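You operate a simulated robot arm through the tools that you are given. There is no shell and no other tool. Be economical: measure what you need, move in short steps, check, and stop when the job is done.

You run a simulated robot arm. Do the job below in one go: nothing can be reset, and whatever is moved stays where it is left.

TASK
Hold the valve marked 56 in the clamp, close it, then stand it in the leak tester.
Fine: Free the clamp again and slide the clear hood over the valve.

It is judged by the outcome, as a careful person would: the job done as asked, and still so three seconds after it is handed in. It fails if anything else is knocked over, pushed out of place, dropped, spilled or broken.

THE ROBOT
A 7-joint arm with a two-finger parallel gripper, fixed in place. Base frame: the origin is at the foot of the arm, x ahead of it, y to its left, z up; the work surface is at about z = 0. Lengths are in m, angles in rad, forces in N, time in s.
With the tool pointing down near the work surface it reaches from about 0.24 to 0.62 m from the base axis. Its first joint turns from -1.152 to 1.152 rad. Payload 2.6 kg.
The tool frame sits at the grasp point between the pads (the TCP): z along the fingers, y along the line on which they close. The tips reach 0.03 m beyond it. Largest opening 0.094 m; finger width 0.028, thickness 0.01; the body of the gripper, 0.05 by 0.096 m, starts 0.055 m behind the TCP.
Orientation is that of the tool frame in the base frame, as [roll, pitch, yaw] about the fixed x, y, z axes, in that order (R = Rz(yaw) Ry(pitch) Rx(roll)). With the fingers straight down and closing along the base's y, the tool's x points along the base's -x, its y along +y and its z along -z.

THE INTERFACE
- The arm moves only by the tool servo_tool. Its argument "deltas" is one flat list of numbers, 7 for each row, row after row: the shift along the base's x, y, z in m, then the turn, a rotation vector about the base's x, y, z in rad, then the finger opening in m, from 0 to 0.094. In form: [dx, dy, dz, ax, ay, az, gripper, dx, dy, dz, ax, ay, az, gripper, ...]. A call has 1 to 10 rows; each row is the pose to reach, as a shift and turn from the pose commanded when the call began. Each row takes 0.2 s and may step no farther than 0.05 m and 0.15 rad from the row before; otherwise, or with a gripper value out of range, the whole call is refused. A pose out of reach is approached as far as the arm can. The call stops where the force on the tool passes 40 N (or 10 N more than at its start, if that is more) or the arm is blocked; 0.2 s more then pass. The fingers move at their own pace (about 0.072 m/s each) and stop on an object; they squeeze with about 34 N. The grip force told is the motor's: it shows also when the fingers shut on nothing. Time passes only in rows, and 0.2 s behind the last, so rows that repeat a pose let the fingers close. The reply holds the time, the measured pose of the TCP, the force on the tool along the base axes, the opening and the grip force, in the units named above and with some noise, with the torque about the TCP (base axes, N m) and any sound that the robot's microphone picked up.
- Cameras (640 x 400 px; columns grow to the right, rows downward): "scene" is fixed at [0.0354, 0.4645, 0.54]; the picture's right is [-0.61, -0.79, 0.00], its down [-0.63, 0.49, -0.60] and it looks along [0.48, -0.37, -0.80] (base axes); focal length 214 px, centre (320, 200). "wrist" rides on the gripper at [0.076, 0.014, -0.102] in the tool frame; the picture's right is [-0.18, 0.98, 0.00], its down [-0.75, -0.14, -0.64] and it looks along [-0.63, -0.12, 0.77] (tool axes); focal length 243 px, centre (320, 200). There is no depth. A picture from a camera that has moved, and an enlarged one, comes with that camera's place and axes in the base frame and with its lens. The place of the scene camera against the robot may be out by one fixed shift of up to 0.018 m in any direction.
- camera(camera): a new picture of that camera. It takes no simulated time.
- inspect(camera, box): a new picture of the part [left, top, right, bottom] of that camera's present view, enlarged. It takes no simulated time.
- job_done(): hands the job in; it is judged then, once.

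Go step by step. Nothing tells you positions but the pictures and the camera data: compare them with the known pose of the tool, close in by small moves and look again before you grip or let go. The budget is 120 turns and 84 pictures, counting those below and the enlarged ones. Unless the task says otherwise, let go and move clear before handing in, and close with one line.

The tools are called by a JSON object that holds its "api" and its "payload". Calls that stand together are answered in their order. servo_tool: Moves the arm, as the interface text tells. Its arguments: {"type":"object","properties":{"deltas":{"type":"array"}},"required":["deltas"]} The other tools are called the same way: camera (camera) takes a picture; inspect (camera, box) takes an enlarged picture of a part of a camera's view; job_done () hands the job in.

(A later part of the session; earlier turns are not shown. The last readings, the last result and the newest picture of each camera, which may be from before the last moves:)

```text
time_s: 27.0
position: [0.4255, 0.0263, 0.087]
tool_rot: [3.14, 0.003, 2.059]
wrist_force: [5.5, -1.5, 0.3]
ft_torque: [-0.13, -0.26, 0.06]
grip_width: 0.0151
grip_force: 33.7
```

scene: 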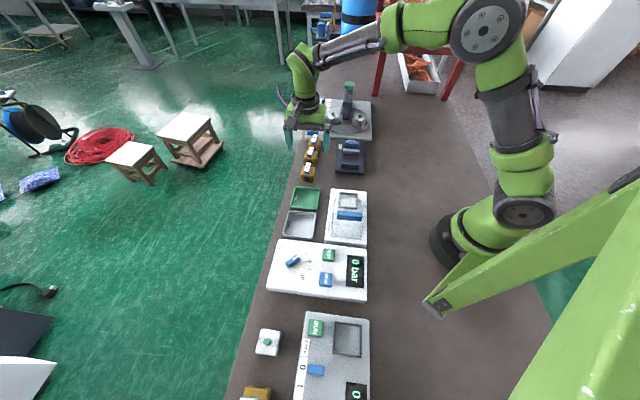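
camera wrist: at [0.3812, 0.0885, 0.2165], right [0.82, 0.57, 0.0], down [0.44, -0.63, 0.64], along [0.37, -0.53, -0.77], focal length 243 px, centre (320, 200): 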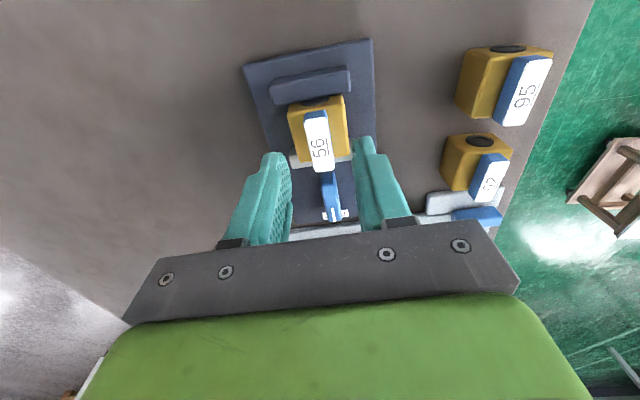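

It turns clockwise freely, so I'll continue.

{"api": "servo_tool", "payload": {"deltas": [0, 0, 0, 0, 0, -0.14, 0.01, 0, 0, 0, 0, 0, -0.28, 0.01, 0, 0, 0, 0, 0, -0.42, 0.01, 0, 0, 0, 0, 0, -0.56, 0.01, 0, 0, 0, 0, 0, -0.7, 0.01]}}

{"api": "inspect", "payload": {"camera": "scene", "box": [310, 110, 400, 180]}}

```text
time_s: 28.2
position: [0.4255, 0.0258, 0.0855]
tool_rot: [3.138, 0.001, 1.359]
wrist_force: [12.0, -7.4, 0.2]
ft_torque: [-0.36, -0.52, 0.1]
grip_width: 0.0155
grip_force: 34.2
```

```text
5.71 times, centred on (355, 145) of scene
camera zoom: at [0.0354, 0.4645, 0.54], right [-0.61, -0.79, 0.0], down [-0.63, 0.49, -0.6], along [0.48, -0.37, -0.8], focal length 1226 px, centre (120, 514)
```

zoom: 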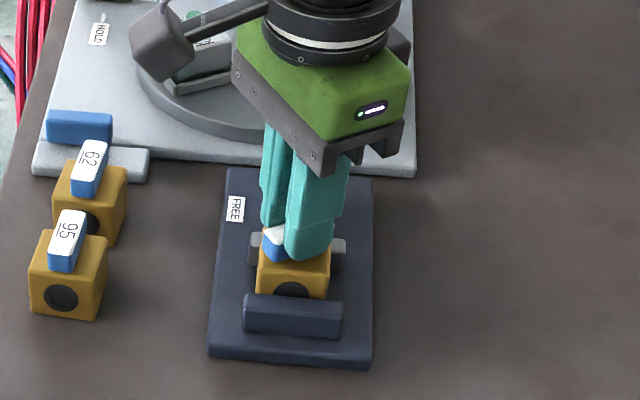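

The lever is turning with the gripper. I'll finish the quarter turn.

{"api": "servo_tool", "payload": {"deltas": [0.0008, -0.0005, 0, 0, 0, -0.14, 0.01, 0.0008, -0.0005, 0, 0, 0, -0.28, 0.01, 0.0008, -0.0005, 0, 0, 0, -0.42, 0.01, 0.0008, -0.0005, 0, 0, 0, -0.52, 0.01, 0.0008, -0.0005, 0, 0, 0, -0.58, 0.01]}}

{"api": "inspect", "payload": {"camera": "scene", "box": [310, 110, 400, 180]}}

```text
time_s: 29.4
position: [0.4259, 0.0256, 0.0882]
tool_rot: [3.135, -0.002, 0.782]
wrist_force: [16.7, -9.2, 0.6]
ft_torque: [-0.44, -0.78, 0.14]
grip_width: 0.0154
grip_force: 34.5
```

```text
5.71 times, centred on (355, 145) of scene
camera zoom: at [0.0354, 0.4645, 0.54], right [-0.61, -0.79, 0.0], down [-0.63, 0.49, -0.6], along [0.48, -0.37, -0.8], focal length 1226 px, centre (120, 514)
```

zoom: 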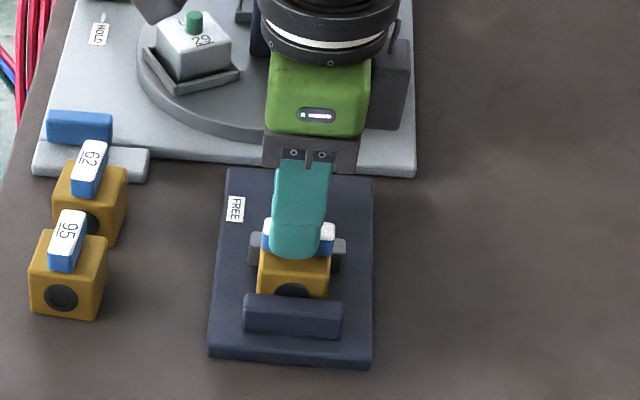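

It is at about a quarter turn. I'll nudge a little further to feel for the stop.

{"api": "servo_tool", "payload": {"deltas": [0.001, -0.0006, 0, 0, 0, -0.03, 0.01, 0.001, -0.0006, 0, 0, 0, -0.05, 0.01]}}

```text
time_s: 30.0
position: [0.427, 0.0242, 0.0869]
tool_rot: [3.137, 0.003, 0.732]
wrist_force: [11.5, -12.8, 1.5]
ft_torque: [-0.6, -0.45, 0.61]
grip_width: 0.0156
grip_force: 33.8
```

The torque rose to 0.6, so that is the stop and the valve is closed. I'll release, rise, and turn back toward the knob.

{"api": "servo_tool", "payload": {"deltas": [0, 0, 0, 0, 0, 0.03, 0.01, 0, 0, 0, 0, 0, 0.03, 0.05, 0, 0, 0, 0, 0, 0.03, 0.05, 0, 0, 0.04, 0, 0, 0.03, 0.05, 0, 0, 0.08, 0, 0, 0.15, 0.05, 0, 0, 0.08, 0, 0, 0.3, 0.05, 0, 0, 0.08, 0, 0, 0.45, 0.05, 0, 0, 0.08, 0, 0, 0.6, 0.05, 0, 0, 0.08, 0, 0, 0.75, 0.05]}}

{"api": "servo_tool", "payload": {"deltas": [0.01, -0.01, 0, 0, 0, 0.15, 0.05, 0.02, -0.02, 0, 0, 0, 0.3, 0.05, 0.03, -0.03, 0, 0, 0, 0.45, 0.05, 0.04, -0.04, 0, 0, 0, 0.6, 0.05, 0.052, -0.058, 0, 0, 0, 0.75, 0.05, 0.052, -0.058, -0.03, 0, 0, 0.88, 0.05, 0.052, -0.058, -0.06, 0, 0, 0.88, 0.04, 0.052, -0.058, -0.06, 0, 0, 0.88, 0.04]}}

{"api": "camera", "payload": {"camera": "wrist"}}

{"api": "inspect", "payload": {"camera": "scene", "box": [310, 110, 400, 180]}}

```text
time_s: 32.0
position: [0.4274, 0.0262, 0.165]
tool_rot: [-3.141, 0.0, 1.485]
wrist_force: [0.3, -0.2, -0.1]
ft_torque: [0.0, 0.01, 0.01]
grip_width: 0.05
grip_force: 0.0
```

```text
time_s: 33.8
position: [0.4789, -0.0327, 0.1061]
tool_rot: [-3.142, 0.0, 2.363]
wrist_force: [1.1, 0.4, -0.7]
ft_torque: [0.01, -0.01, 0.01]
grip_width: 0.0399
grip_force: 0.0
```

```text
37 pictures are left
camera wrist: at [0.4349, 0.0308, 0.2078], right [0.82, 0.57, 0.0], down [0.44, -0.63, 0.64], along [0.37, -0.53, -0.77], focal length 243 px, centre (320, 200)
```

wrist: 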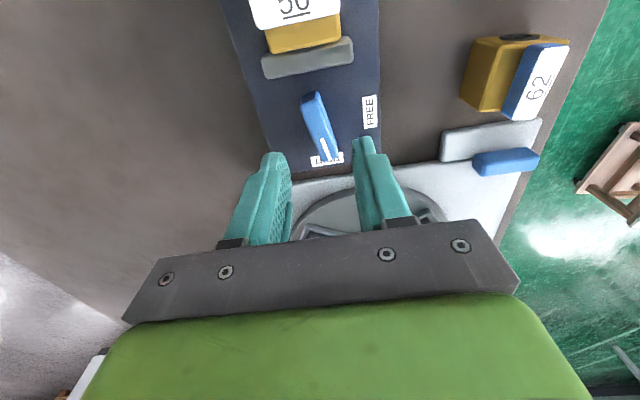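

```text
5.71 times, centred on (355, 145) of scene
camera zoom: at [0.0354, 0.4645, 0.54], right [-0.61, -0.79, 0.0], down [-0.63, 0.49, -0.6], along [0.48, -0.37, -0.8], focal length 1226 px, centre (120, 514)
```

zoom: 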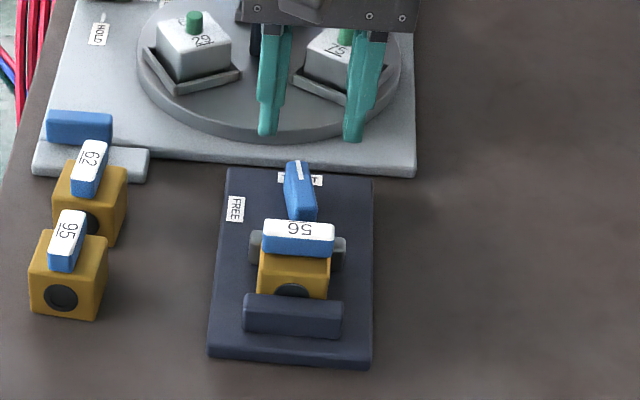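

The lever is across the bore, so the valve is closed. The knob has eased back a few degrees, so I'll align, descend and grip it.

{"api": "servo_tool", "payload": {"deltas": [0, -0.001, -0.03, 0, 0, 0.1, 0.04, 0, -0.001, -0.05, 0, 0, 0.1, 0.04, 0, -0.001, -0.06, 0, 0, 0.1, 0.04, 0, -0.001, -0.06, 0, 0, 0.1, 0.04]}}

{"api": "camera", "payload": {"camera": "wrist"}}

```text
time_s: 34.8
position: [0.4779, -0.0325, 0.0479]
tool_rot: [-3.141, 0.0, 2.464]
wrist_force: [-0.5, 0.2, 0.9]
ft_torque: [-0.01, -0.02, -0.01]
grip_width: 0.0401
grip_force: 0.1
```

```text
35 pictures are left
camera wrist: at [0.4288, 0.0261, 0.1483], right [0.76, 0.65, 0.0], down [0.5, -0.58, 0.64], along [0.42, -0.49, -0.77], focal length 243 px, centre (320, 200)
```

wrist: 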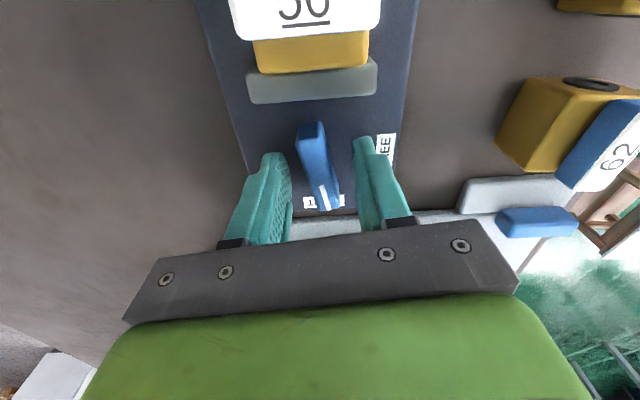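

The bar is between the fingers. I'll close and turn it counter-clockwise toward FREE.

{"api": "servo_tool", "payload": {"deltas": [0.0005, -0.0005, -0.0015, 0, 0, 0, 0.01, 0.0005, -0.0005, -0.0015, 0, 0, 0, 0.01, 0.0005, -0.0005, -0.0015, 0, 0, 0, 0.01, 0.0005, -0.0005, -0.0015, 0, 0, 0.14, 0.01, 0.0005, -0.0005, -0.0015, 0, 0, 0.28, 0.01, 0.0005, -0.0005, -0.0015, 0, 0, 0.42, 0.01]}}

```text
time_s: 36.2
position: [0.4789, -0.034, 0.0453]
tool_rot: [-3.141, 0.001, 2.883]
wrist_force: [-2.2, -1.1, 14.9]
ft_torque: [0.36, 1.37, -0.05]
grip_width: 0.0149
grip_force: 44.8
```

{"api": "servo_tool", "payload": {"deltas": [0, 0, 0.0006, 0, 0, 0.14, 0.01, 0, 0, 0.0006, 0, 0, 0.28, 0.01, 0, 0, 0.0006, 0, 0, 0.42, 0.01, 0, 0, 0.0006, 0, 0, 0.56, 0.01]}}

```text
time_s: 37.2
position: [0.4785, -0.0349, 0.0457]
tool_rot: [-3.141, -0.001, -2.837]
wrist_force: [1.6, -3.8, -4.8]
ft_torque: [0.47, -1.32, -0.02]
grip_width: 0.0148
grip_force: 45.0
```

{"api": "servo_tool", "payload": {"deltas": [0, 0, 0, 0, 0, 0.14, 0.01, 0, 0, 0, 0, 0, 0.28, 0.01, 0, 0, 0, 0, 0, 0.42, 0.01, 0, 0, 0, 0, 0, 0.5, 0.01, 0, 0, 0, 0, 0, 0.52, 0.01]}}

{"api": "inspect", "payload": {"camera": "scene", "box": [310, 110, 400, 180]}}

```text
time_s: 38.4
position: [0.4783, -0.0353, 0.046]
tool_rot: [-3.141, 0.001, -2.321]
wrist_force: [8.0, -5.5, -5.7]
ft_torque: [-0.35, 0.27, -1.5]
grip_width: 0.015
grip_force: 44.5
```

```text
5.71 times, centred on (355, 145) of scene
camera zoom: at [0.0355, 0.4645, 0.5399], right [-0.61, -0.79, 0.0], down [-0.63, 0.49, -0.6], along [0.48, -0.37, -0.8], focal length 1226 px, centre (120, 514)
```

zoom: 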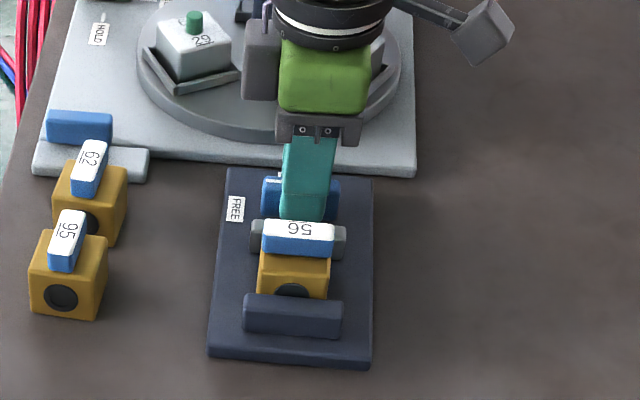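

The knob is back at FREE, against its stop. I'll release, rise, and go look at the tester's nest and hood before regripping the valve.

{"api": "servo_tool", "payload": {"deltas": [0, 0, 0, 0, 0, -0.03, 0.01, 0, 0, 0, 0, 0, -0.03, 0.034, 0, 0, 0, 0, 0, -0.03, 0.034, 0, 0, 0.04, 0, 0, -0.03, 0.034, 0, 0, 0.08, 0, 0, -0.03, 0.05, 0, 0, 0.12, 0, 0, -0.03, 0.06, -0.03, 0.035, 0.135, 0, 0, -0.03, 0.06, -0.06, 0.07, 0.15, 0, 0, -0.03, 0.06, -0.09, 0.1, 0.155, 0, 0, -0.03, 0.06, -0.12, 0.13, 0.155, 0, 0, -0.03, 0.06]}}

{"api": "servo_tool", "payload": {"deltas": [-0.02, 0.02, 0, 0, 0, 0, 0.06, -0.02, 0.02, 0, 0, 0, 0, 0.06]}}

{"api": "camera", "payload": {"camera": "wrist"}}

{"api": "inspect", "payload": {"camera": "scene", "box": [310, 110, 400, 180]}}

{"api": "inspect", "payload": {"camera": "scene", "box": [310, 175, 390, 255]}}

```text
time_s: 40.6
position: [0.3588, 0.0953, 0.2013]
tool_rot: [3.141, -0.001, -2.351]
wrist_force: [-0.1, -0.9, 0.1]
ft_torque: [0.01, -0.04, 0.0]
grip_width: 0.0598
grip_force: 0.0
```

```text
time_s: 41.2
position: [0.3399, 0.116, 0.2019]
tool_rot: [-3.14, -0.001, -2.349]
wrist_force: [0.0, 0.4, 0.1]
ft_torque: [-0.01, 0.02, -0.02]
grip_width: 0.0601
grip_force: 0.0
```

```text
33 pictures are left
camera wrist: at [0.2766, 0.0717, 0.3036], right [-0.57, 0.82, 0.0], down [0.63, 0.44, 0.64], along [0.53, 0.37, -0.77], focal length 243 px, centre (320, 200)
```

wrist: 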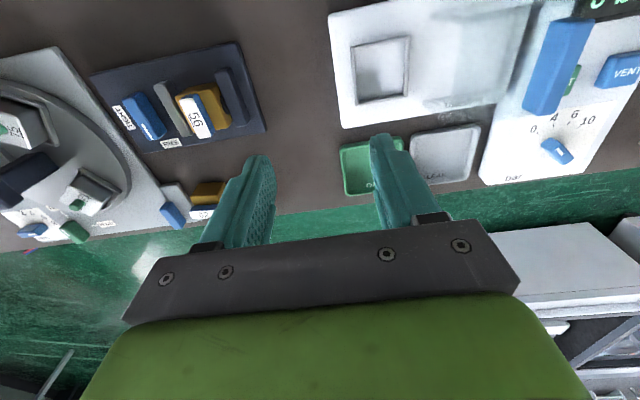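

```text
5.71 times, centred on (355, 145) of scene
camera zoom: at [0.0354, 0.4645, 0.54], right [-0.61, -0.79, 0.0], down [-0.63, 0.49, -0.6], along [0.48, -0.37, -0.8], focal length 1226 px, centre (120, 514)
```

zoom: 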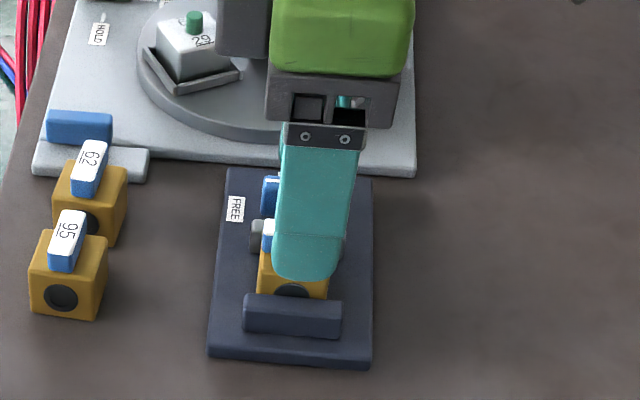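

```text
5.00 times, centred on (350, 215) of scene
camera zoom: at [0.0354, 0.4645, 0.54], right [-0.61, -0.79, 0.0], down [-0.63, 0.49, -0.6], along [0.48, -0.37, -0.8], focal length 1072 px, centre (170, 125)
```

zoom: 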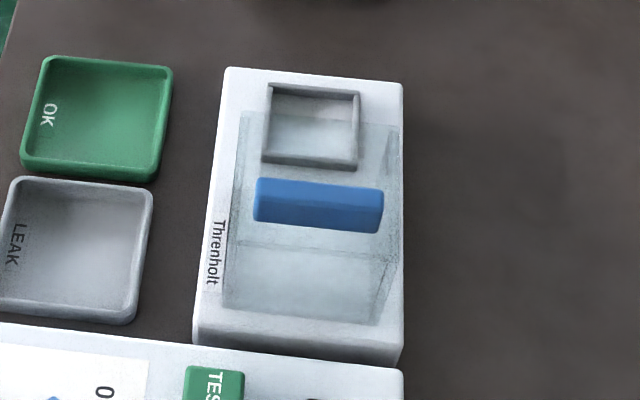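

{"api": "inspect", "payload": {"camera": "wrist", "box": [310, 0, 630, 200]}}

{"api": "inspect", "payload": {"camera": "wrist", "box": [90, 30, 290, 170]}}

```text
2.00 times, centred on (470, 100) of wrist
camera zoom: at [0.2766, 0.0717, 0.3036], right [-0.57, 0.82, 0.0], down [0.63, 0.44, 0.64], along [0.53, 0.37, -0.77], focal length 485 px, centre (20, 400)
```

zoom: 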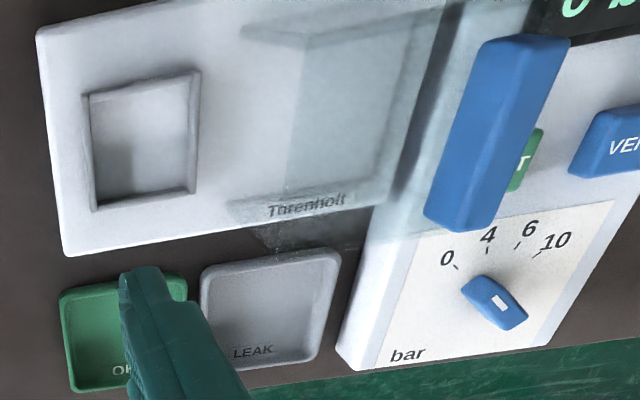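

```text
2.86 times, centred on (190, 100) of wrist
camera zoom: at [0.2766, 0.0717, 0.3036], right [-0.57, 0.82, 0.0], down [0.63, 0.44, 0.64], along [0.53, 0.37, -0.77], focal length 693 px, centre (691, 486)
```

zoom: 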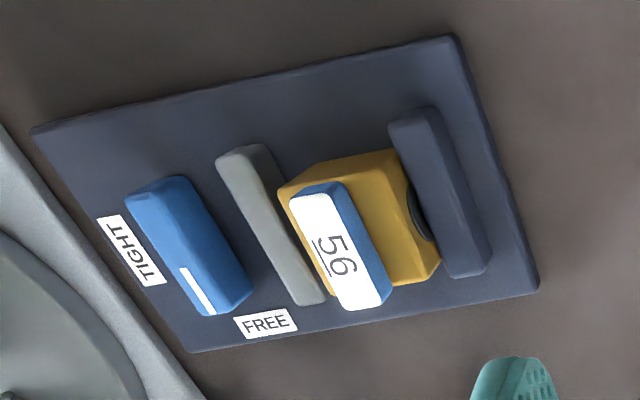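

The nest centre is (0.291, 0.160), at 45°, with a few mm of slack around the valve. The clear hood stands on the −e side of it, toward the bench's near end. I'll go back and regrip the valve across its bore faces, above the jaws.

{"api": "servo_tool", "payload": {"deltas": [0.03, -0.032, 0, 0, 0, 0, 0.07, 0.06, -0.064, -0.03, 0, 0, 0, 0.07, 0.086, -0.0915, -0.06, 0, 0, 0, 0.07, 0.086, -0.0915, -0.09, 0, 0, 0, 0.07, 0.086, -0.0915, -0.09, 0, 0, 0, 0.07]}}

{"api": "camera", "payload": {"camera": "wrist"}}

```text
refused: row 2 steps farther than a row can; nothing moved
```

```text
28 pictures are left
camera wrist: at [0.2766, 0.0717, 0.3036], right [-0.57, 0.82, 0.0], down [0.63, 0.44, 0.64], along [0.53, 0.37, -0.77], focal length 243 px, centre (320, 200)
```

wrist: 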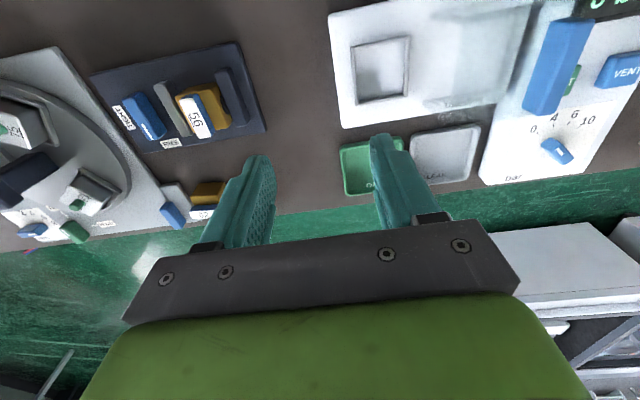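

That call was refused because one step was too long. I'll send it again with shorter steps.

{"api": "servo_tool", "payload": {"deltas": [0.025, -0.027, 0, 0, 0, 0, 0.07, 0.05, -0.053, -0.02, 0, 0, 0, 0.07, 0.075, -0.079, -0.04, 0, 0, 0, 0.07, 0.086, -0.0915, -0.07, 0, 0, 0, 0.07, 0.086, -0.0915, -0.09, 0, 0, 0, 0.07, 0.086, -0.0915, -0.09, 0, 0, 0, 0.07]}}

{"api": "camera", "payload": {"camera": "wrist"}}

```text
time_s: 42.6
position: [0.4275, 0.0247, 0.1088]
tool_rot: [3.14, 0.001, -2.351]
wrist_force: [0.4, -0.7, -0.9]
ft_torque: [0.0, 0.0, 0.0]
grip_width: 0.0699
grip_force: 0.1
```

```text
27 pictures are left
camera wrist: at [0.3636, -0.0196, 0.2107], right [-0.57, 0.82, 0.0], down [0.63, 0.44, 0.64], along [0.53, 0.37, -0.77], focal length 243 px, centre (320, 200)
```

wrist: 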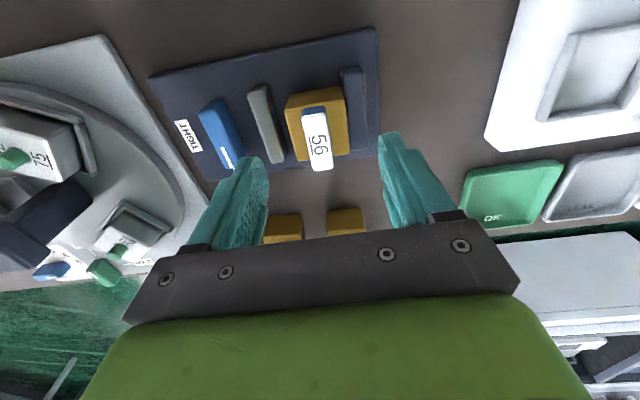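

I need the true heights of the body and lever before choosing a grip height, so I'll enlarge.

{"api": "inspect", "payload": {"camera": "wrist", "box": [260, 60, 390, 190]}}

```text
3.08 times, centred on (325, 125) of wrist
camera zoom: at [0.3636, -0.0196, 0.2107], right [-0.57, 0.82, 0.0], down [0.63, 0.44, 0.64], along [0.53, 0.37, -0.77], focal length 746 px, centre (305, 431)
```

zoom: 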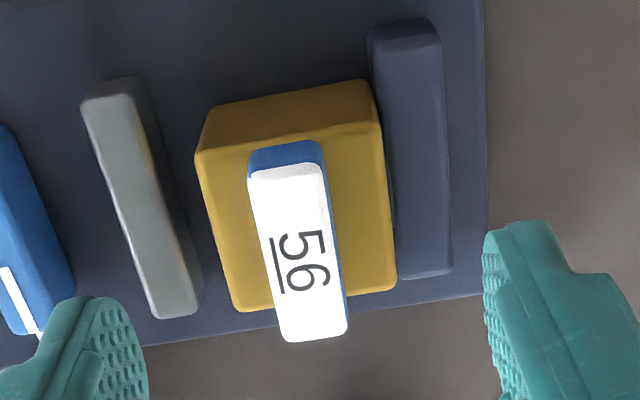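

The body top is at about z 0.043, the lever top about 0.058 and the jaw top about 0.022. I'll grip the body with the TCP at 0.058 so the tips stay clear of the jaws.

{"api": "servo_tool", "payload": {"deltas": [-0.0015, -0.001, -0.03, 0, 0, 0, 0.07, -0.0015, -0.001, -0.045, 0, 0, 0, 0.07, -0.0015, -0.001, -0.051, 0, 0, 0, 0.07, -0.0015, -0.001, -0.051, 0, 0, 0, 0.03, -0.0015, -0.001, -0.051, 0, 0, 0, 0.03, -0.0015, -0.001, -0.051, 0, 0, 0, 0.03]}}

{"api": "camera", "payload": {"camera": "wrist"}}

```text
time_s: 43.5
position: [0.4262, 0.0236, 0.0627]
tool_rot: [-3.134, 0.002, -2.351]
wrist_force: [7.5, -2.8, 0.4]
ft_torque: [-0.1, -0.15, -0.07]
grip_width: 0.0418
grip_force: 10.1
stopped in row 4: the force on the tool passed its limit at 47 N (the readings are from after the stop); the commanded pose is now the measured one
```

```text
25 pictures are left
camera wrist: at [0.3617, -0.0206, 0.1641], right [-0.57, 0.82, -0.01], down [0.63, 0.44, 0.65], along [0.53, 0.36, -0.76], focal length 243 px, centre (320, 200)
```

wrist: 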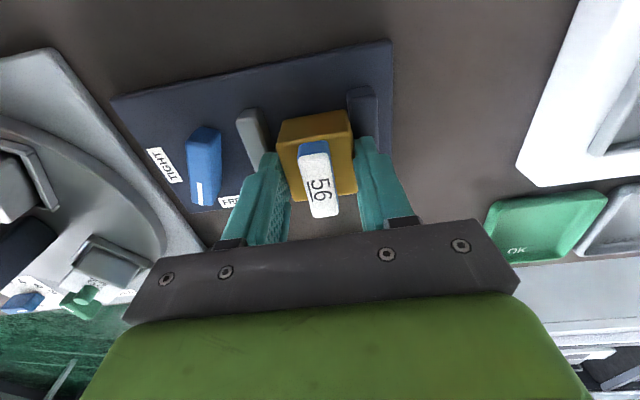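

It stopped on a brief force as the fingers met the valve, most likely a tip near the jaw. The fingers are on the body, so I'll complete the squeeze here and check.

{"api": "servo_tool", "payload": {"deltas": [0, 0, 0, 0, 0, 0, 0.03, 0, 0, 0, 0, 0, 0, 0.03, 0, 0, 0, 0, 0, 0, 0.03]}}

{"api": "inspect", "payload": {"camera": "scene", "box": [310, 110, 400, 180]}}

```text
time_s: 44.3
position: [0.4244, 0.0236, 0.062]
tool_rot: [-3.133, 0.002, -2.351]
wrist_force: [18.9, -11.6, 1.2]
ft_torque: [-0.33, -0.52, -0.25]
grip_width: 0.0417
grip_force: 33.9
```

```text
5.71 times, centred on (355, 145) of scene
camera zoom: at [0.0354, 0.4645, 0.54], right [-0.61, -0.79, 0.0], down [-0.63, 0.49, -0.6], along [0.48, -0.37, -0.8], focal length 1226 px, centre (120, 514)
```

zoom: 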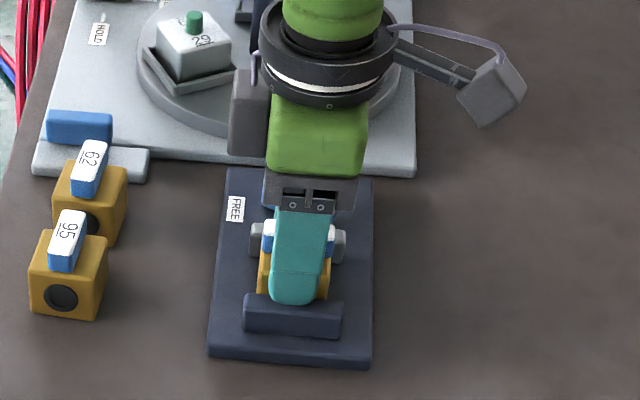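

The remaining force is sideways only, with the valve pressed against the fixed jaw. I'll open slightly, shift 1.5 mm away from the jaw, go a little deeper and regrip.

{"api": "servo_tool", "payload": {"deltas": [0, 0, 0, 0, 0, 0, 0.05, 0.0012, -0.0012, 0, 0, 0, 0, 0.05, 0.0012, -0.0012, -0.004, 0, 0, 0, 0.05, 0.0012, -0.0012, -0.004, 0, 0, 0, 0.044, 0.0012, -0.0012, -0.004, 0, 0, 0, 0.04, 0.0012, -0.0012, -0.004, 0, 0, 0, 0.035, 0.0012, -0.0012, -0.004, 0, 0, 0, 0.03]}}

```text
time_s: 45.1
position: [0.4235, 0.025, 0.0618]
tool_rot: [3.138, -0.001, -2.353]
wrist_force: [-2.6, -0.9, 5.0]
ft_torque: [-0.12, -0.07, -0.06]
grip_width: 0.0493
grip_force: 0.0
stopped in row 3: the force on the tool passed its limit at 48 N (the readings are from after the stop); the commanded pose is now the measured one
```

The tips touch the jaw top, so the jaw is about 0.03 high. I'll stay just above it, centre on the valve and grip.

{"api": "servo_tool", "payload": {"deltas": [0.001, -0.001, 0.0015, 0, 0, 0, 0.05, 0.002, -0.002, 0.0015, 0, 0, 0, 0.05, 0.002, -0.002, 0.0015, 0, 0, 0, 0.03, 0.002, -0.002, 0.0015, 0, 0, 0, 0.03, 0.002, -0.002, 0.0015, 0, 0, 0, 0.03]}}

```text
time_s: 46.3
position: [0.4257, 0.0223, 0.0631]
tool_rot: [3.138, -0.003, -2.354]
wrist_force: [-2.3, -0.4, 1.5]
ft_torque: [-0.01, 0.08, -0.06]
grip_width: 0.0417
grip_force: 33.9
```

I have a clean grip. I'll lift and carry the valve to above the nest.

{"api": "servo_tool", "payload": {"deltas": [0, 0, 0.03, 0, 0, 0, 0.03, 0, 0, 0.06, 0, 0, 0, 0.03, 0, 0, 0.085, 0, 0, 0, 0.03, -0.03, 0.031, 0.085, 0, 0, 0, 0.03, -0.06, 0.062, 0.085, 0, 0, 0, 0.03, -0.09, 0.093, 0.085, 0, 0, 0, 0.03, -0.12, 0.124, 0.085, 0, 0, 0, 0.03, -0.135, 0.138, 0.085, 0, 0, 0, 0.03, -0.135, 0.138, 0.085, 0, 0, 0, 0.03]}}

{"api": "camera", "payload": {"camera": "wrist"}}

{"api": "inspect", "payload": {"camera": "scene", "box": [290, 110, 400, 260]}}

```text
time_s: 48.3
position: [0.2882, 0.163, 0.1489]
tool_rot: [3.137, -0.001, -2.354]
wrist_force: [-0.3, 0.1, -4.5]
ft_torque: [-0.02, 0.03, 0.0]
grip_width: 0.0415
grip_force: 33.8
```

```text
23 pictures are left
camera wrist: at [0.2261, 0.1193, 0.2499], right [-0.57, 0.82, 0.0], down [0.63, 0.43, 0.64], along [0.53, 0.37, -0.77], focal length 243 px, centre (320, 200)
```

wrist: 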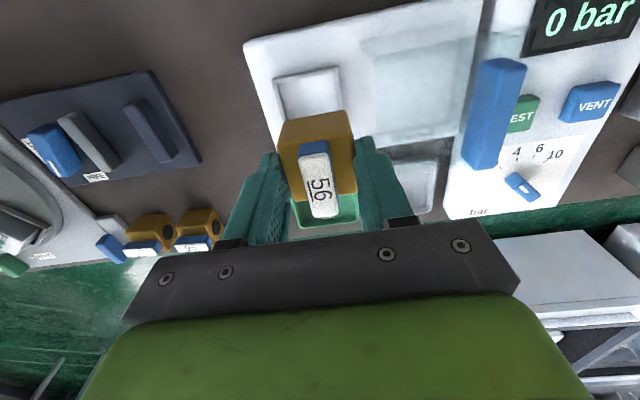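

```text
2.67 times, centred on (345, 185) of scene
camera zoom: at [0.0354, 0.4645, 0.5399], right [-0.61, -0.79, 0.0], down [-0.63, 0.49, -0.6], along [0.48, -0.37, -0.8], focal length 572 px, centre (253, 240)
```

zoom: 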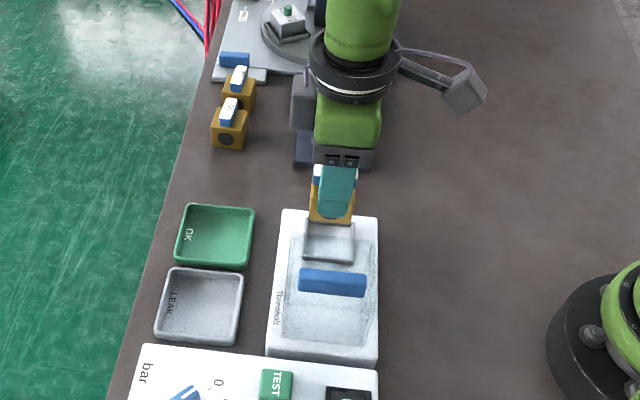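

I'll cross-check the nest position from this new viewpoint.

{"api": "inspect", "payload": {"camera": "wrist", "box": [240, 40, 380, 180]}}

```text
2.86 times, centred on (310, 110) of wrist
camera zoom: at [0.2261, 0.1193, 0.2499], right [-0.57, 0.82, 0.0], down [0.63, 0.43, 0.64], along [0.53, 0.37, -0.77], focal length 693 px, centre (349, 457)
```

zoom: 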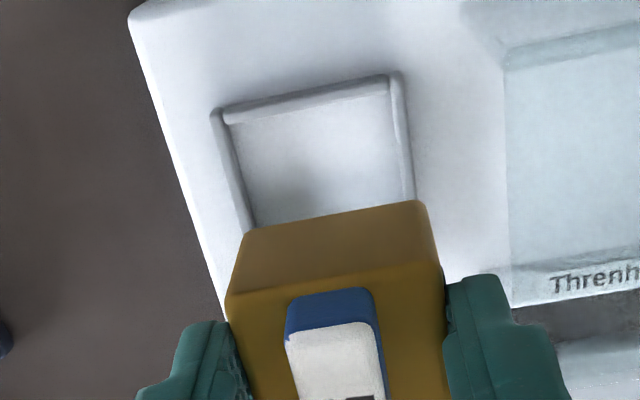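

Triangulating puts the rim at z ≈ 0.034 and the nest centre at about (0.291, 0.156). I'll shift, lower to just above the rim, and check from both cameras.

{"api": "servo_tool", "payload": {"deltas": [0.0023, -0.0072, 0, 0, 0, 0, 0.03, 0.0023, -0.0072, -0.03, 0, 0, 0, 0.03, 0.0023, -0.0072, -0.053, 0, 0, 0, 0.03, 0.0023, -0.0072, -0.053, 0, 0, 0, 0.03]}}

{"api": "inspect", "payload": {"camera": "wrist", "box": [240, 80, 400, 200]}}

{"api": "inspect", "payload": {"camera": "scene", "box": [315, 170, 385, 240]}}

```text
time_s: 49.3
position: [0.2921, 0.1542, 0.0944]
tool_rot: [3.137, 0.0, -2.354]
wrist_force: [0.1, -0.1, -4.0]
ft_torque: [0.02, -0.01, 0.02]
grip_width: 0.0416
grip_force: 33.9
```

```text
3.33 times, centred on (320, 140) of wrist
camera zoom: at [0.2293, 0.1105, 0.1972], right [-0.57, 0.82, 0.0], down [0.63, 0.43, 0.64], along [0.53, 0.37, -0.77], focal length 809 px, centre (320, 400)
```

zoom: 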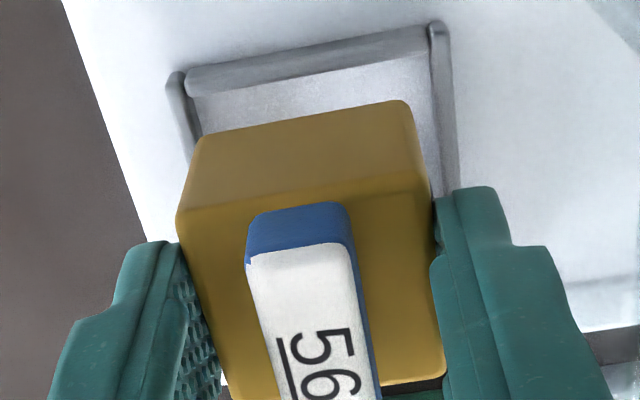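

```text
5.71 times, centred on (350, 205) of scene
camera zoom: at [0.0354, 0.4645, 0.5399], right [-0.61, -0.79, 0.0], down [-0.63, 0.49, -0.6], along [0.48, -0.37, -0.8], focal length 1226 px, centre (149, 171)
```

zoom: 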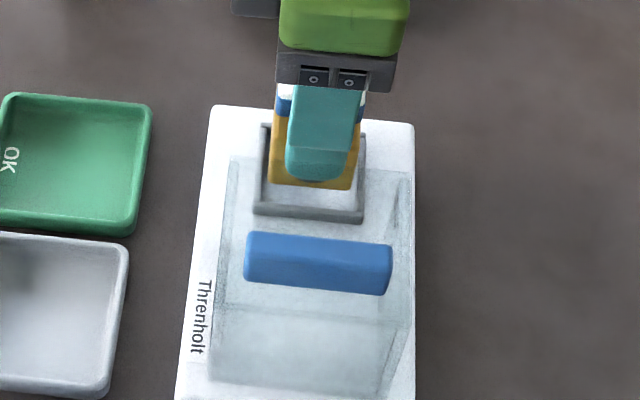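

Compared with the nest walls, the valve needs about 3 mm in −x. I'll correct that and lower gently until it seats.

{"api": "servo_tool", "payload": {"deltas": [-0.003, 0.0005, 0, 0, 0, 0, 0.03, -0.003, 0.0005, -0.005, 0, 0, 0, 0.03, -0.003, 0.0005, -0.005, 0, 0, 0, 0.03]}}

{"api": "inspect", "payload": {"camera": "wrist", "box": [240, 80, 400, 200]}}

{"api": "inspect", "payload": {"camera": "scene", "box": [315, 170, 385, 240]}}

```text
time_s: 50.1
position: [0.2883, 0.1549, 0.0908]
tool_rot: [3.137, -0.001, -2.352]
wrist_force: [1.1, 0.2, -2.9]
ft_torque: [-0.02, -0.01, -0.04]
grip_width: 0.0414
grip_force: 33.7
```

```text
3.33 times, centred on (320, 140) of wrist
camera zoom: at [0.2263, 0.1102, 0.1927], right [-0.57, 0.82, 0.0], down [0.63, 0.43, 0.64], along [0.53, 0.37, -0.77], focal length 809 px, centre (320, 400)
```

zoom: 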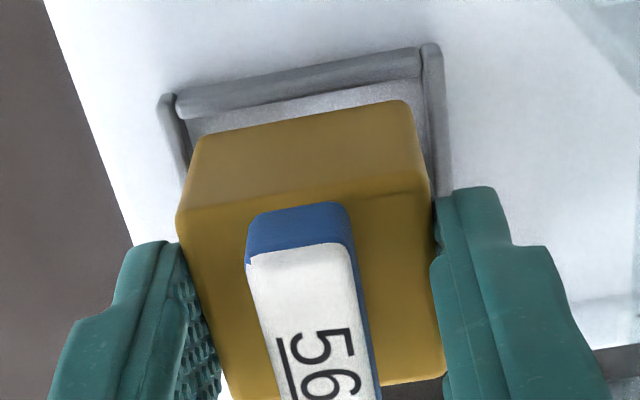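

```text
5.71 times, centred on (350, 205) of scene
camera zoom: at [0.0354, 0.4645, 0.5399], right [-0.61, -0.79, 0.0], down [-0.63, 0.49, -0.6], along [0.48, -0.37, -0.8], focal length 1226 px, centre (149, 171)
```

zoom: 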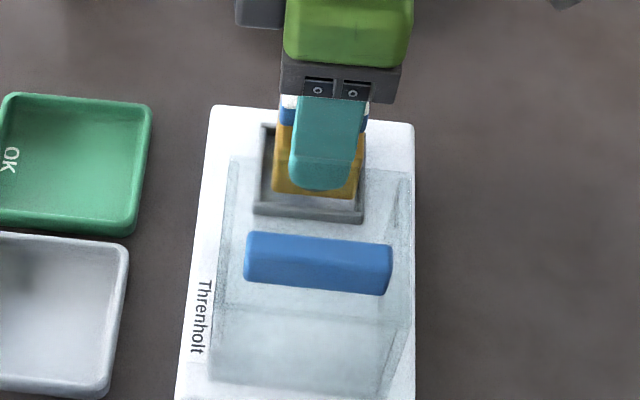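

It is now centred within about 0.5 mm on both axes. I'll lower slowly.

{"api": "servo_tool", "payload": {"deltas": [0, 0, -0.003, 0, 0, 0, 0.03, 0, 0, -0.006, 0, 0, 0, 0.03, 0, 0, -0.008, 0, 0, 0, 0.03, 0, 0, -0.009, 0, 0, 0, 0.03]}}

```text
time_s: 51.1
position: [0.2884, 0.1543, 0.081]
tool_rot: [3.138, -0.002, -2.353]
wrist_force: [-0.5, -0.7, -1.2]
ft_torque: [-0.03, -0.02, -0.01]
grip_width: 0.0418
grip_force: 34.1
```

{"api": "servo_tool", "payload": {"deltas": [0, 0, -0.001, 0, 0, 0, 0.03, 0, 0, -0.002, 0, 0, 0, 0.03, 0, 0, -0.003, 0, 0, 0, 0.03, 0, 0, -0.004, 0, 0, 0, 0.03]}}

{"api": "inspect", "payload": {"camera": "wrist", "box": [240, 80, 400, 200]}}

```text
time_s: 52.1
position: [0.2904, 0.1551, 0.0779]
tool_rot: [3.139, 0.003, -2.351]
wrist_force: [-5.5, 2.3, 26.9]
ft_torque: [0.05, 0.07, 0.0]
grip_width: 0.0416
grip_force: 33.5
```

```text
3.33 times, centred on (320, 140) of wrist
camera zoom: at [0.2276, 0.1106, 0.1798], right [-0.57, 0.82, 0.0], down [0.63, 0.43, 0.64], along [0.53, 0.37, -0.77], focal length 809 px, centre (320, 400)
```

zoom: 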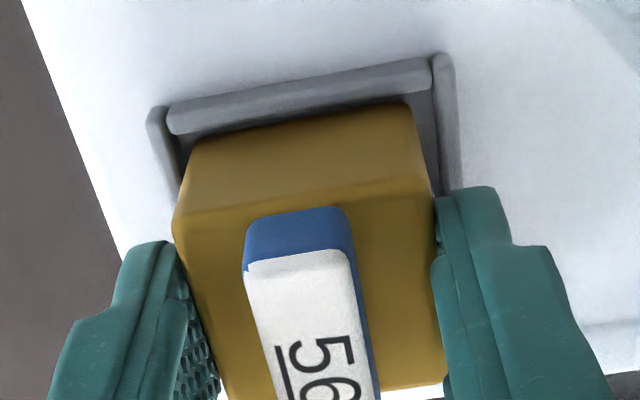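

Contact came at the expected floor height with the valve inside the walls, so it is seated. I'll release and rise.

{"api": "servo_tool", "payload": {"deltas": [0, 0, 0.0025, 0, 0, 0, 0.03, 0, 0, 0.0025, 0, 0, 0, 0.05, 0, 0, 0.0025, 0, 0, 0, 0.055, 0, 0, 0.0025, 0, 0, 0, 0.055, 0, 0, 0.04, 0, 0, 0, 0.055, 0, 0, 0.08, 0, 0, 0, 0.055, 0.02, 0.01, 0.12, 0, 0, 0, 0.055, 0.03, 0.03, 0.14, 0, 0, 0, 0.055, 0.03, 0.03, 0.14, 0, 0, 0, 0.055]}}

{"api": "camera", "payload": {"camera": "wrist"}}

{"api": "inspect", "payload": {"camera": "scene", "box": [305, 170, 395, 260]}}

```text
time_s: 54.1
position: [0.3183, 0.184, 0.2163]
tool_rot: [3.137, -0.003, -2.352]
wrist_force: [0.7, 0.2, 0.7]
ft_torque: [-0.02, -0.04, 0.01]
grip_width: 0.055
grip_force: 0.1
```

```text
15 pictures are left
camera wrist: at [0.2569, 0.1404, 0.3185], right [-0.57, 0.82, 0.0], down [0.63, 0.43, 0.64], along [0.53, 0.37, -0.77], focal length 243 px, centre (320, 200)
```

wrist: 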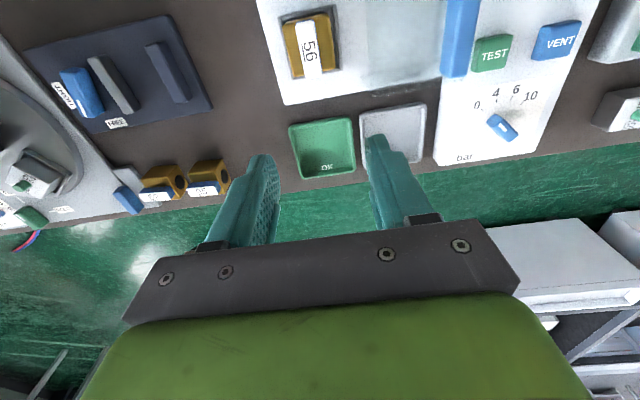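

```text
4.44 times, centred on (350, 215) of scene
camera zoom: at [0.0354, 0.4645, 0.54], right [-0.61, -0.79, 0.0], down [-0.63, 0.49, -0.6], along [0.48, -0.37, -0.8], focal length 953 px, centre (187, 133)
```

zoom: 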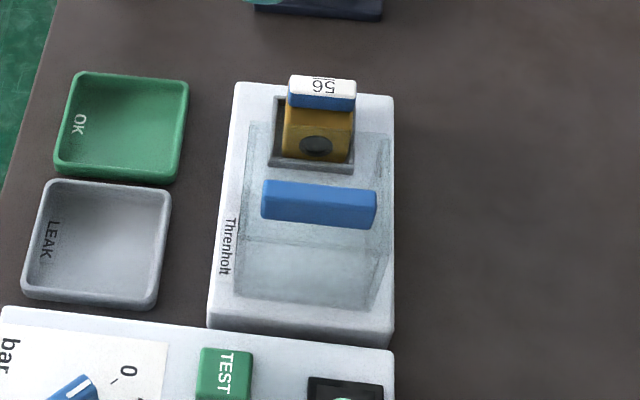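

Valve 56 stands closed in the nest. I take the hood handle to be near (0.215, 0.230) with its top near z 0.117. I'll move above it and look.

{"api": "servo_tool", "payload": {"deltas": [-0.035, 0.015, 0, 0, 0, 0, 0.06, -0.07, 0.03, 0, 0, 0, 0, 0.06, -0.103, 0.0465, -0.01, 0, 0, 0, 0.06, -0.103, 0.0465, -0.016, 0, 0, 0, 0.06]}}

{"api": "camera", "payload": {"camera": "wrist"}}

{"api": "inspect", "payload": {"camera": "wrist", "box": [200, 40, 440, 220]}}

```text
time_s: 55.1
position: [0.2164, 0.2315, 0.2026]
tool_rot: [3.139, 0.002, -2.354]
wrist_force: [0.9, -1.0, 0.4]
ft_torque: [-0.03, 0.01, 0.0]
grip_width: 0.06
grip_force: 0.1
```

```text
13 pictures are left
camera wrist: at [0.1547, 0.1873, 0.3037], right [-0.57, 0.82, 0.0], down [0.63, 0.43, 0.64], along [0.53, 0.37, -0.77], focal length 243 px, centre (320, 200)
```

wrist: 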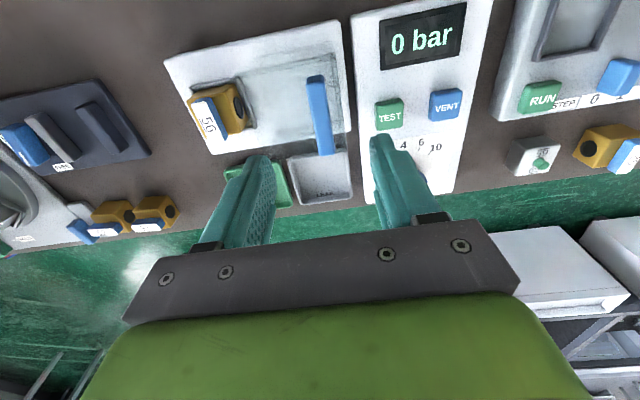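

```text
2.22 times, centred on (320, 130) of wrist
camera zoom: at [0.1547, 0.1873, 0.3037], right [-0.57, 0.82, 0.0], down [0.63, 0.43, 0.64], along [0.53, 0.37, -0.77], focal length 539 px, centre (320, 356)
```

zoom: 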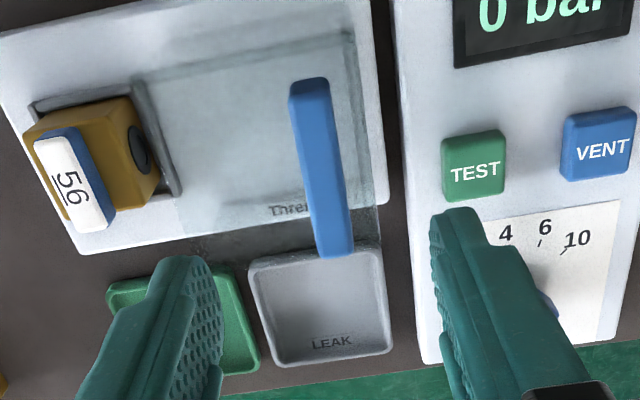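

The handle bar is centred under the gripper, and the hood needs to slide about 0.086 m toward the nest. I'll descend around the handle.

{"api": "servo_tool", "payload": {"deltas": [0, 0, -0.03, 0, 0, 0, 0.04, 0, 0, -0.055, 0, 0, 0, 0.04, 0, 0, -0.065, 0, 0, 0, 0.04, 0, 0, -0.07, 0, 0, 0, 0.04, 0, 0, -0.07, 0, 0, 0, 0.04]}}

{"api": "camera", "payload": {"camera": "wrist"}}

{"api": "inspect", "payload": {"camera": "scene", "box": [305, 170, 395, 260]}}

```text
time_s: 56.3
position: [0.2182, 0.2313, 0.131]
tool_rot: [3.138, -0.001, -2.35]
wrist_force: [-0.3, 0.4, -0.2]
ft_torque: [0.02, -0.01, 0.02]
grip_width: 0.0399
grip_force: 0.1
```

```text
11 pictures are left
camera wrist: at [0.155, 0.187, 0.2335], right [-0.57, 0.82, 0.0], down [0.63, 0.43, 0.64], along [0.53, 0.37, -0.77], focal length 243 px, centre (320, 200)
```

wrist: 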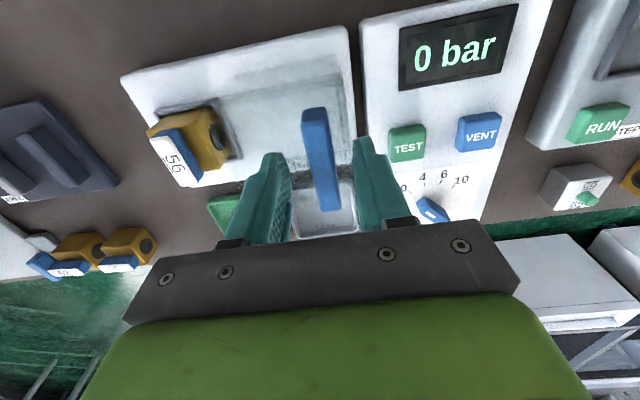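

```text
4.44 times, centred on (350, 215) of scene
camera zoom: at [0.0354, 0.4645, 0.54], right [-0.61, -0.79, 0.0], down [-0.63, 0.49, -0.6], along [0.48, -0.37, -0.8], focal length 953 px, centre (187, 133)
```

zoom: 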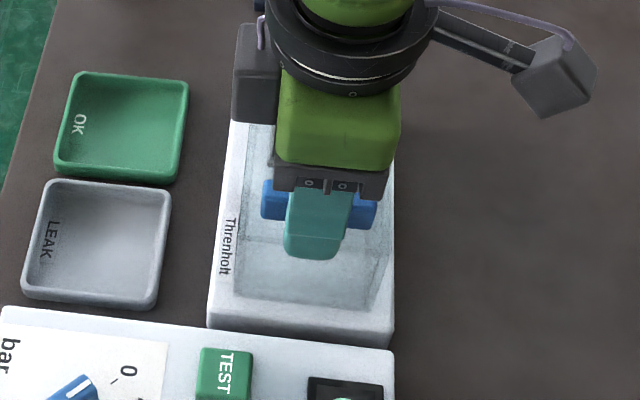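

The bar is between the fingers. I'll go 4 mm deeper and close.

{"api": "servo_tool", "payload": {"deltas": [0, 0, -0.002, 0, 0, 0, 0.04, 0, 0, -0.004, 0, 0, 0, 0.04, 0, 0, -0.004, 0, 0, 0, 0.01, 0, 0, -0.004, 0, 0, 0, 0.01, 0, 0, -0.004, 0, 0, 0, 0.01]}}

```text
time_s: 56.8
position: [0.2179, 0.2325, 0.1301]
tool_rot: [3.139, 0.002, -2.356]
wrist_force: [-1.2, -2.6, 3.4]
ft_torque: [-0.19, 0.0, -0.07]
grip_width: 0.04
grip_force: 0.3
stopped in row 2: the force on the tool passed its limit at 48 N (the readings are from after the stop); the commanded pose is now the measured one
```

The tips touched the hood top, which is at about 0.100. I'll raise 1.5 mm and close on the handle.

{"api": "servo_tool", "payload": {"deltas": [0, 0, 0.0015, 0, 0, 0, 0.04, 0, 0, 0.0015, 0, 0, 0, 0.02, 0, 0, 0.0015, 0, 0, 0, 0.005, 0, 0, 0.0015, 0, 0, 0, 0.005]}}

{"api": "inspect", "payload": {"camera": "wrist", "box": [120, 60, 440, 240]}}

```text
time_s: 57.8
position: [0.2176, 0.2316, 0.1327]
tool_rot: [3.139, 0.001, -2.355]
wrist_force: [-0.4, 1.2, -0.5]
ft_torque: [-0.1, -0.02, -0.17]
grip_width: 0.0135
grip_force: 45.7
```

```text
2.00 times, centred on (280, 150) of wrist
camera zoom: at [0.1545, 0.1876, 0.2343], right [-0.57, 0.82, 0.0], down [0.63, 0.43, 0.64], along [0.53, 0.37, -0.77], focal length 485 px, centre (400, 300)
```

zoom: 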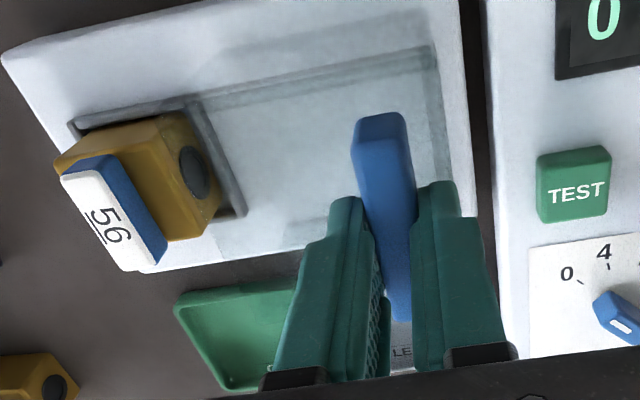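

The handle is gripped. I'll slide the hood toward the nest in small steps and watch the force as its front reaches the valve.

{"api": "servo_tool", "payload": {"deltas": [0.0035, -0.0035, 0, 0, 0, 0, 0.005, 0.007, -0.007, 0, 0, 0, 0, 0.005, 0.0106, -0.0106, 0, 0, 0, 0, 0.005, 0.0141, -0.0141, 0, 0, 0, 0, 0.005, 0.0155, -0.0155, 0, 0, 0, 0, 0.005]}}

{"api": "inspect", "payload": {"camera": "scene", "box": [305, 170, 395, 260]}}

```text
time_s: 59.0
position: [0.2341, 0.2152, 0.1329]
tool_rot: [3.139, 0.002, -2.354]
wrist_force: [8.7, 9.8, -24.1]
ft_torque: [0.92, -0.99, -0.22]
grip_width: 0.0132
grip_force: 45.3
```

```text
4.44 times, centred on (350, 215) of scene
camera zoom: at [0.0355, 0.4646, 0.5399], right [-0.61, -0.79, 0.0], down [-0.63, 0.49, -0.6], along [0.48, -0.37, -0.8], focal length 953 px, centre (187, 133)
```

zoom: 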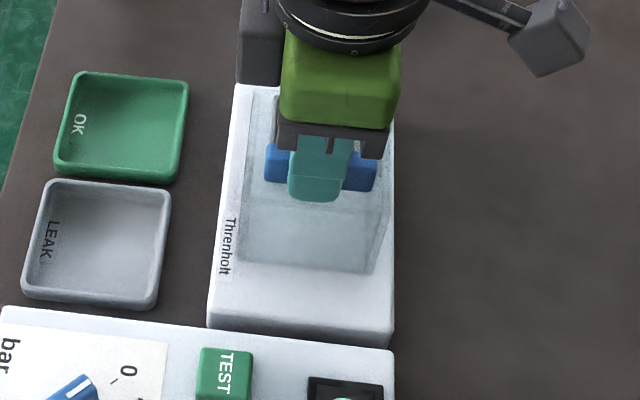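

The hood slides on its guide. I'll relax the vertical and side load and continue carefully past the valve's face.

{"api": "servo_tool", "payload": {"deltas": [0.0005, 0.0005, -0.001, 0, 0, 0, 0.005, 0.0026, -0.0016, -0.001, 0, 0, 0, 0.005, 0.0047, -0.0037, -0.001, 0, 0, 0, 0.005, 0.0068, -0.0058, -0.001, 0, 0, 0, 0.005, 0.009, -0.008, -0.001, 0, 0, 0, 0.005]}}

```text
time_s: 59.9
position: [0.2394, 0.212, 0.1322]
tool_rot: [3.14, -0.001, -2.359]
wrist_force: [-0.4, -1.7, 1.4]
ft_torque: [0.19, -0.36, 0.07]
grip_width: 0.0134
grip_force: 45.3
stopped in row 4: the force on the tool passed its limit at 41 N (the readings are from after the stop); the commanded pose is now the measured one
```

It stopped after about 29 mm, close to where the hood's front would meet the valve. I'll look closely before pushing any more.

{"api": "inspect", "payload": {"camera": "wrist", "box": [180, 50, 400, 230]}}

{"api": "inspect", "payload": {"camera": "scene", "box": [320, 170, 380, 240]}}

```text
2.22 times, centred on (290, 140) of wrist
camera zoom: at [0.1756, 0.1673, 0.2346], right [-0.56, 0.83, 0.0], down [0.64, 0.43, 0.64], along [0.53, 0.36, -0.77], focal length 539 px, centre (387, 333)
```

zoom: 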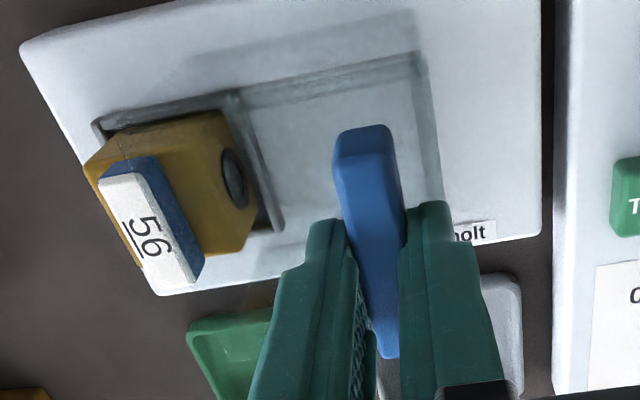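

```text
5.71 times, centred on (350, 205) of scene
camera zoom: at [0.0354, 0.4645, 0.54], right [-0.61, -0.79, 0.0], down [-0.63, 0.49, -0.6], along [0.48, -0.37, -0.8], focal length 1226 px, centre (149, 171)
```

zoom: 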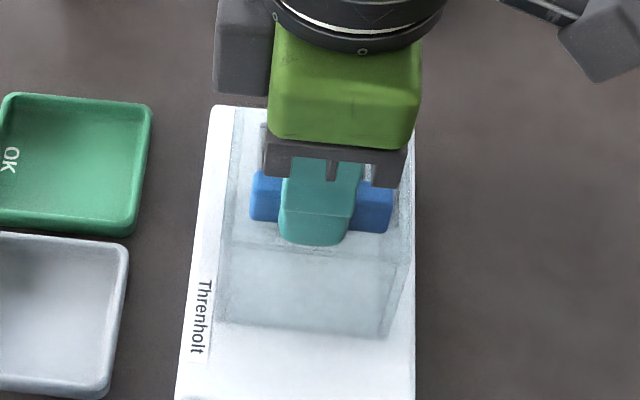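

It's unclear whether that was guide misalignment or the valve. The force is relaxed now, so I'll try small pure slides and read the force direction.

{"api": "servo_tool", "payload": {"deltas": [0.0007, -0.0007, 0, 0, 0, 0, 0.005, 0.0014, -0.0014, 0, 0, 0, 0, 0.005]}}

```text
time_s: 60.5
position: [0.2399, 0.209, 0.1324]
tool_rot: [3.139, -0.001, -2.358]
wrist_force: [-4.7, -2.7, 9.3]
ft_torque: [0.07, -0.15, 0.15]
grip_width: 0.0133
grip_force: 44.7
```

There's hardly any resistance along the slide, so the earlier stop came from cross-load. I'll continue with small corrections.

{"api": "servo_tool", "payload": {"deltas": [0.0018, -0.0024, 0.0005, 0, 0, 0, 0.005, 0.0038, -0.0044, 0.0005, 0, 0, 0, 0.005, 0.0058, -0.0064, 0.0005, 0, 0, 0, 0.005, 0.0078, -0.0084, 0.0005, 0, 0, 0, 0.005]}}

```text
time_s: 61.5
position: [0.2479, 0.2023, 0.1322]
tool_rot: [3.14, -0.003, -2.358]
wrist_force: [-1.2, -0.5, -4.9]
ft_torque: [0.57, -0.77, 0.19]
grip_width: 0.0133
grip_force: 45.2
```

It's now past the valve's near face with almost no force, so the front is open. I'll keep sliding.

{"api": "servo_tool", "payload": {"deltas": [0.0028, -0.0028, 0, 0, 0, 0, 0.005, 0.0057, -0.0057, 0, 0, 0, 0, 0.005, 0.0085, -0.0085, 0, 0, 0, 0, 0.005, 0.0113, -0.0113, 0, 0, 0, 0, 0.005, 0.0141, -0.0141, 0, 0, 0, 0, 0.005]}}

```text
time_s: 62.7
position: [0.2623, 0.1876, 0.1325]
tool_rot: [3.139, -0.003, -2.357]
wrist_force: [13.6, 15.1, -31.2]
ft_torque: [0.28, -0.4, 0.07]
grip_width: 0.0135
grip_force: 44.8
```

{"api": "servo_tool", "payload": {"deltas": [0.0005, 0.0005, -0.0007, 0, 0, 0, 0.005, 0.0005, 0.0005, -0.0007, 0, 0, 0, 0.005, 0.0026, -0.0016, -0.0007, 0, 0, 0, 0.005, 0.0047, -0.0037, -0.0007, 0, 0, 0, 0.005, 0.0068, -0.0058, -0.0007, 0, 0, 0, 0.005, 0.0089, -0.0079, -0.0007, 0, 0, 0, 0.005]}}

{"api": "inspect", "payload": {"camera": "scene", "box": [305, 160, 395, 250]}}

```text
time_s: 64.1
position: [0.2705, 0.1791, 0.1326]
tool_rot: [3.138, -0.004, -2.357]
wrist_force: [-3.4, -2.7, 0.0]
ft_torque: [0.57, -0.69, 0.22]
grip_width: 0.0135
grip_force: 44.7
```

```text
4.44 times, centred on (350, 205) of scene
camera zoom: at [0.0354, 0.4645, 0.54], right [-0.61, -0.79, 0.0], down [-0.63, 0.49, -0.6], along [0.48, -0.37, -0.8], focal length 953 px, centre (187, 178)
```

zoom: 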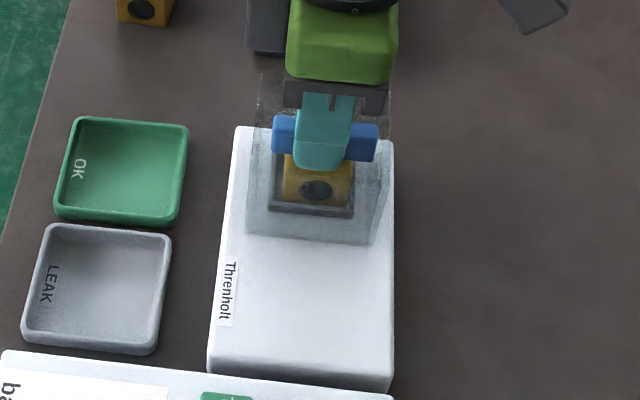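

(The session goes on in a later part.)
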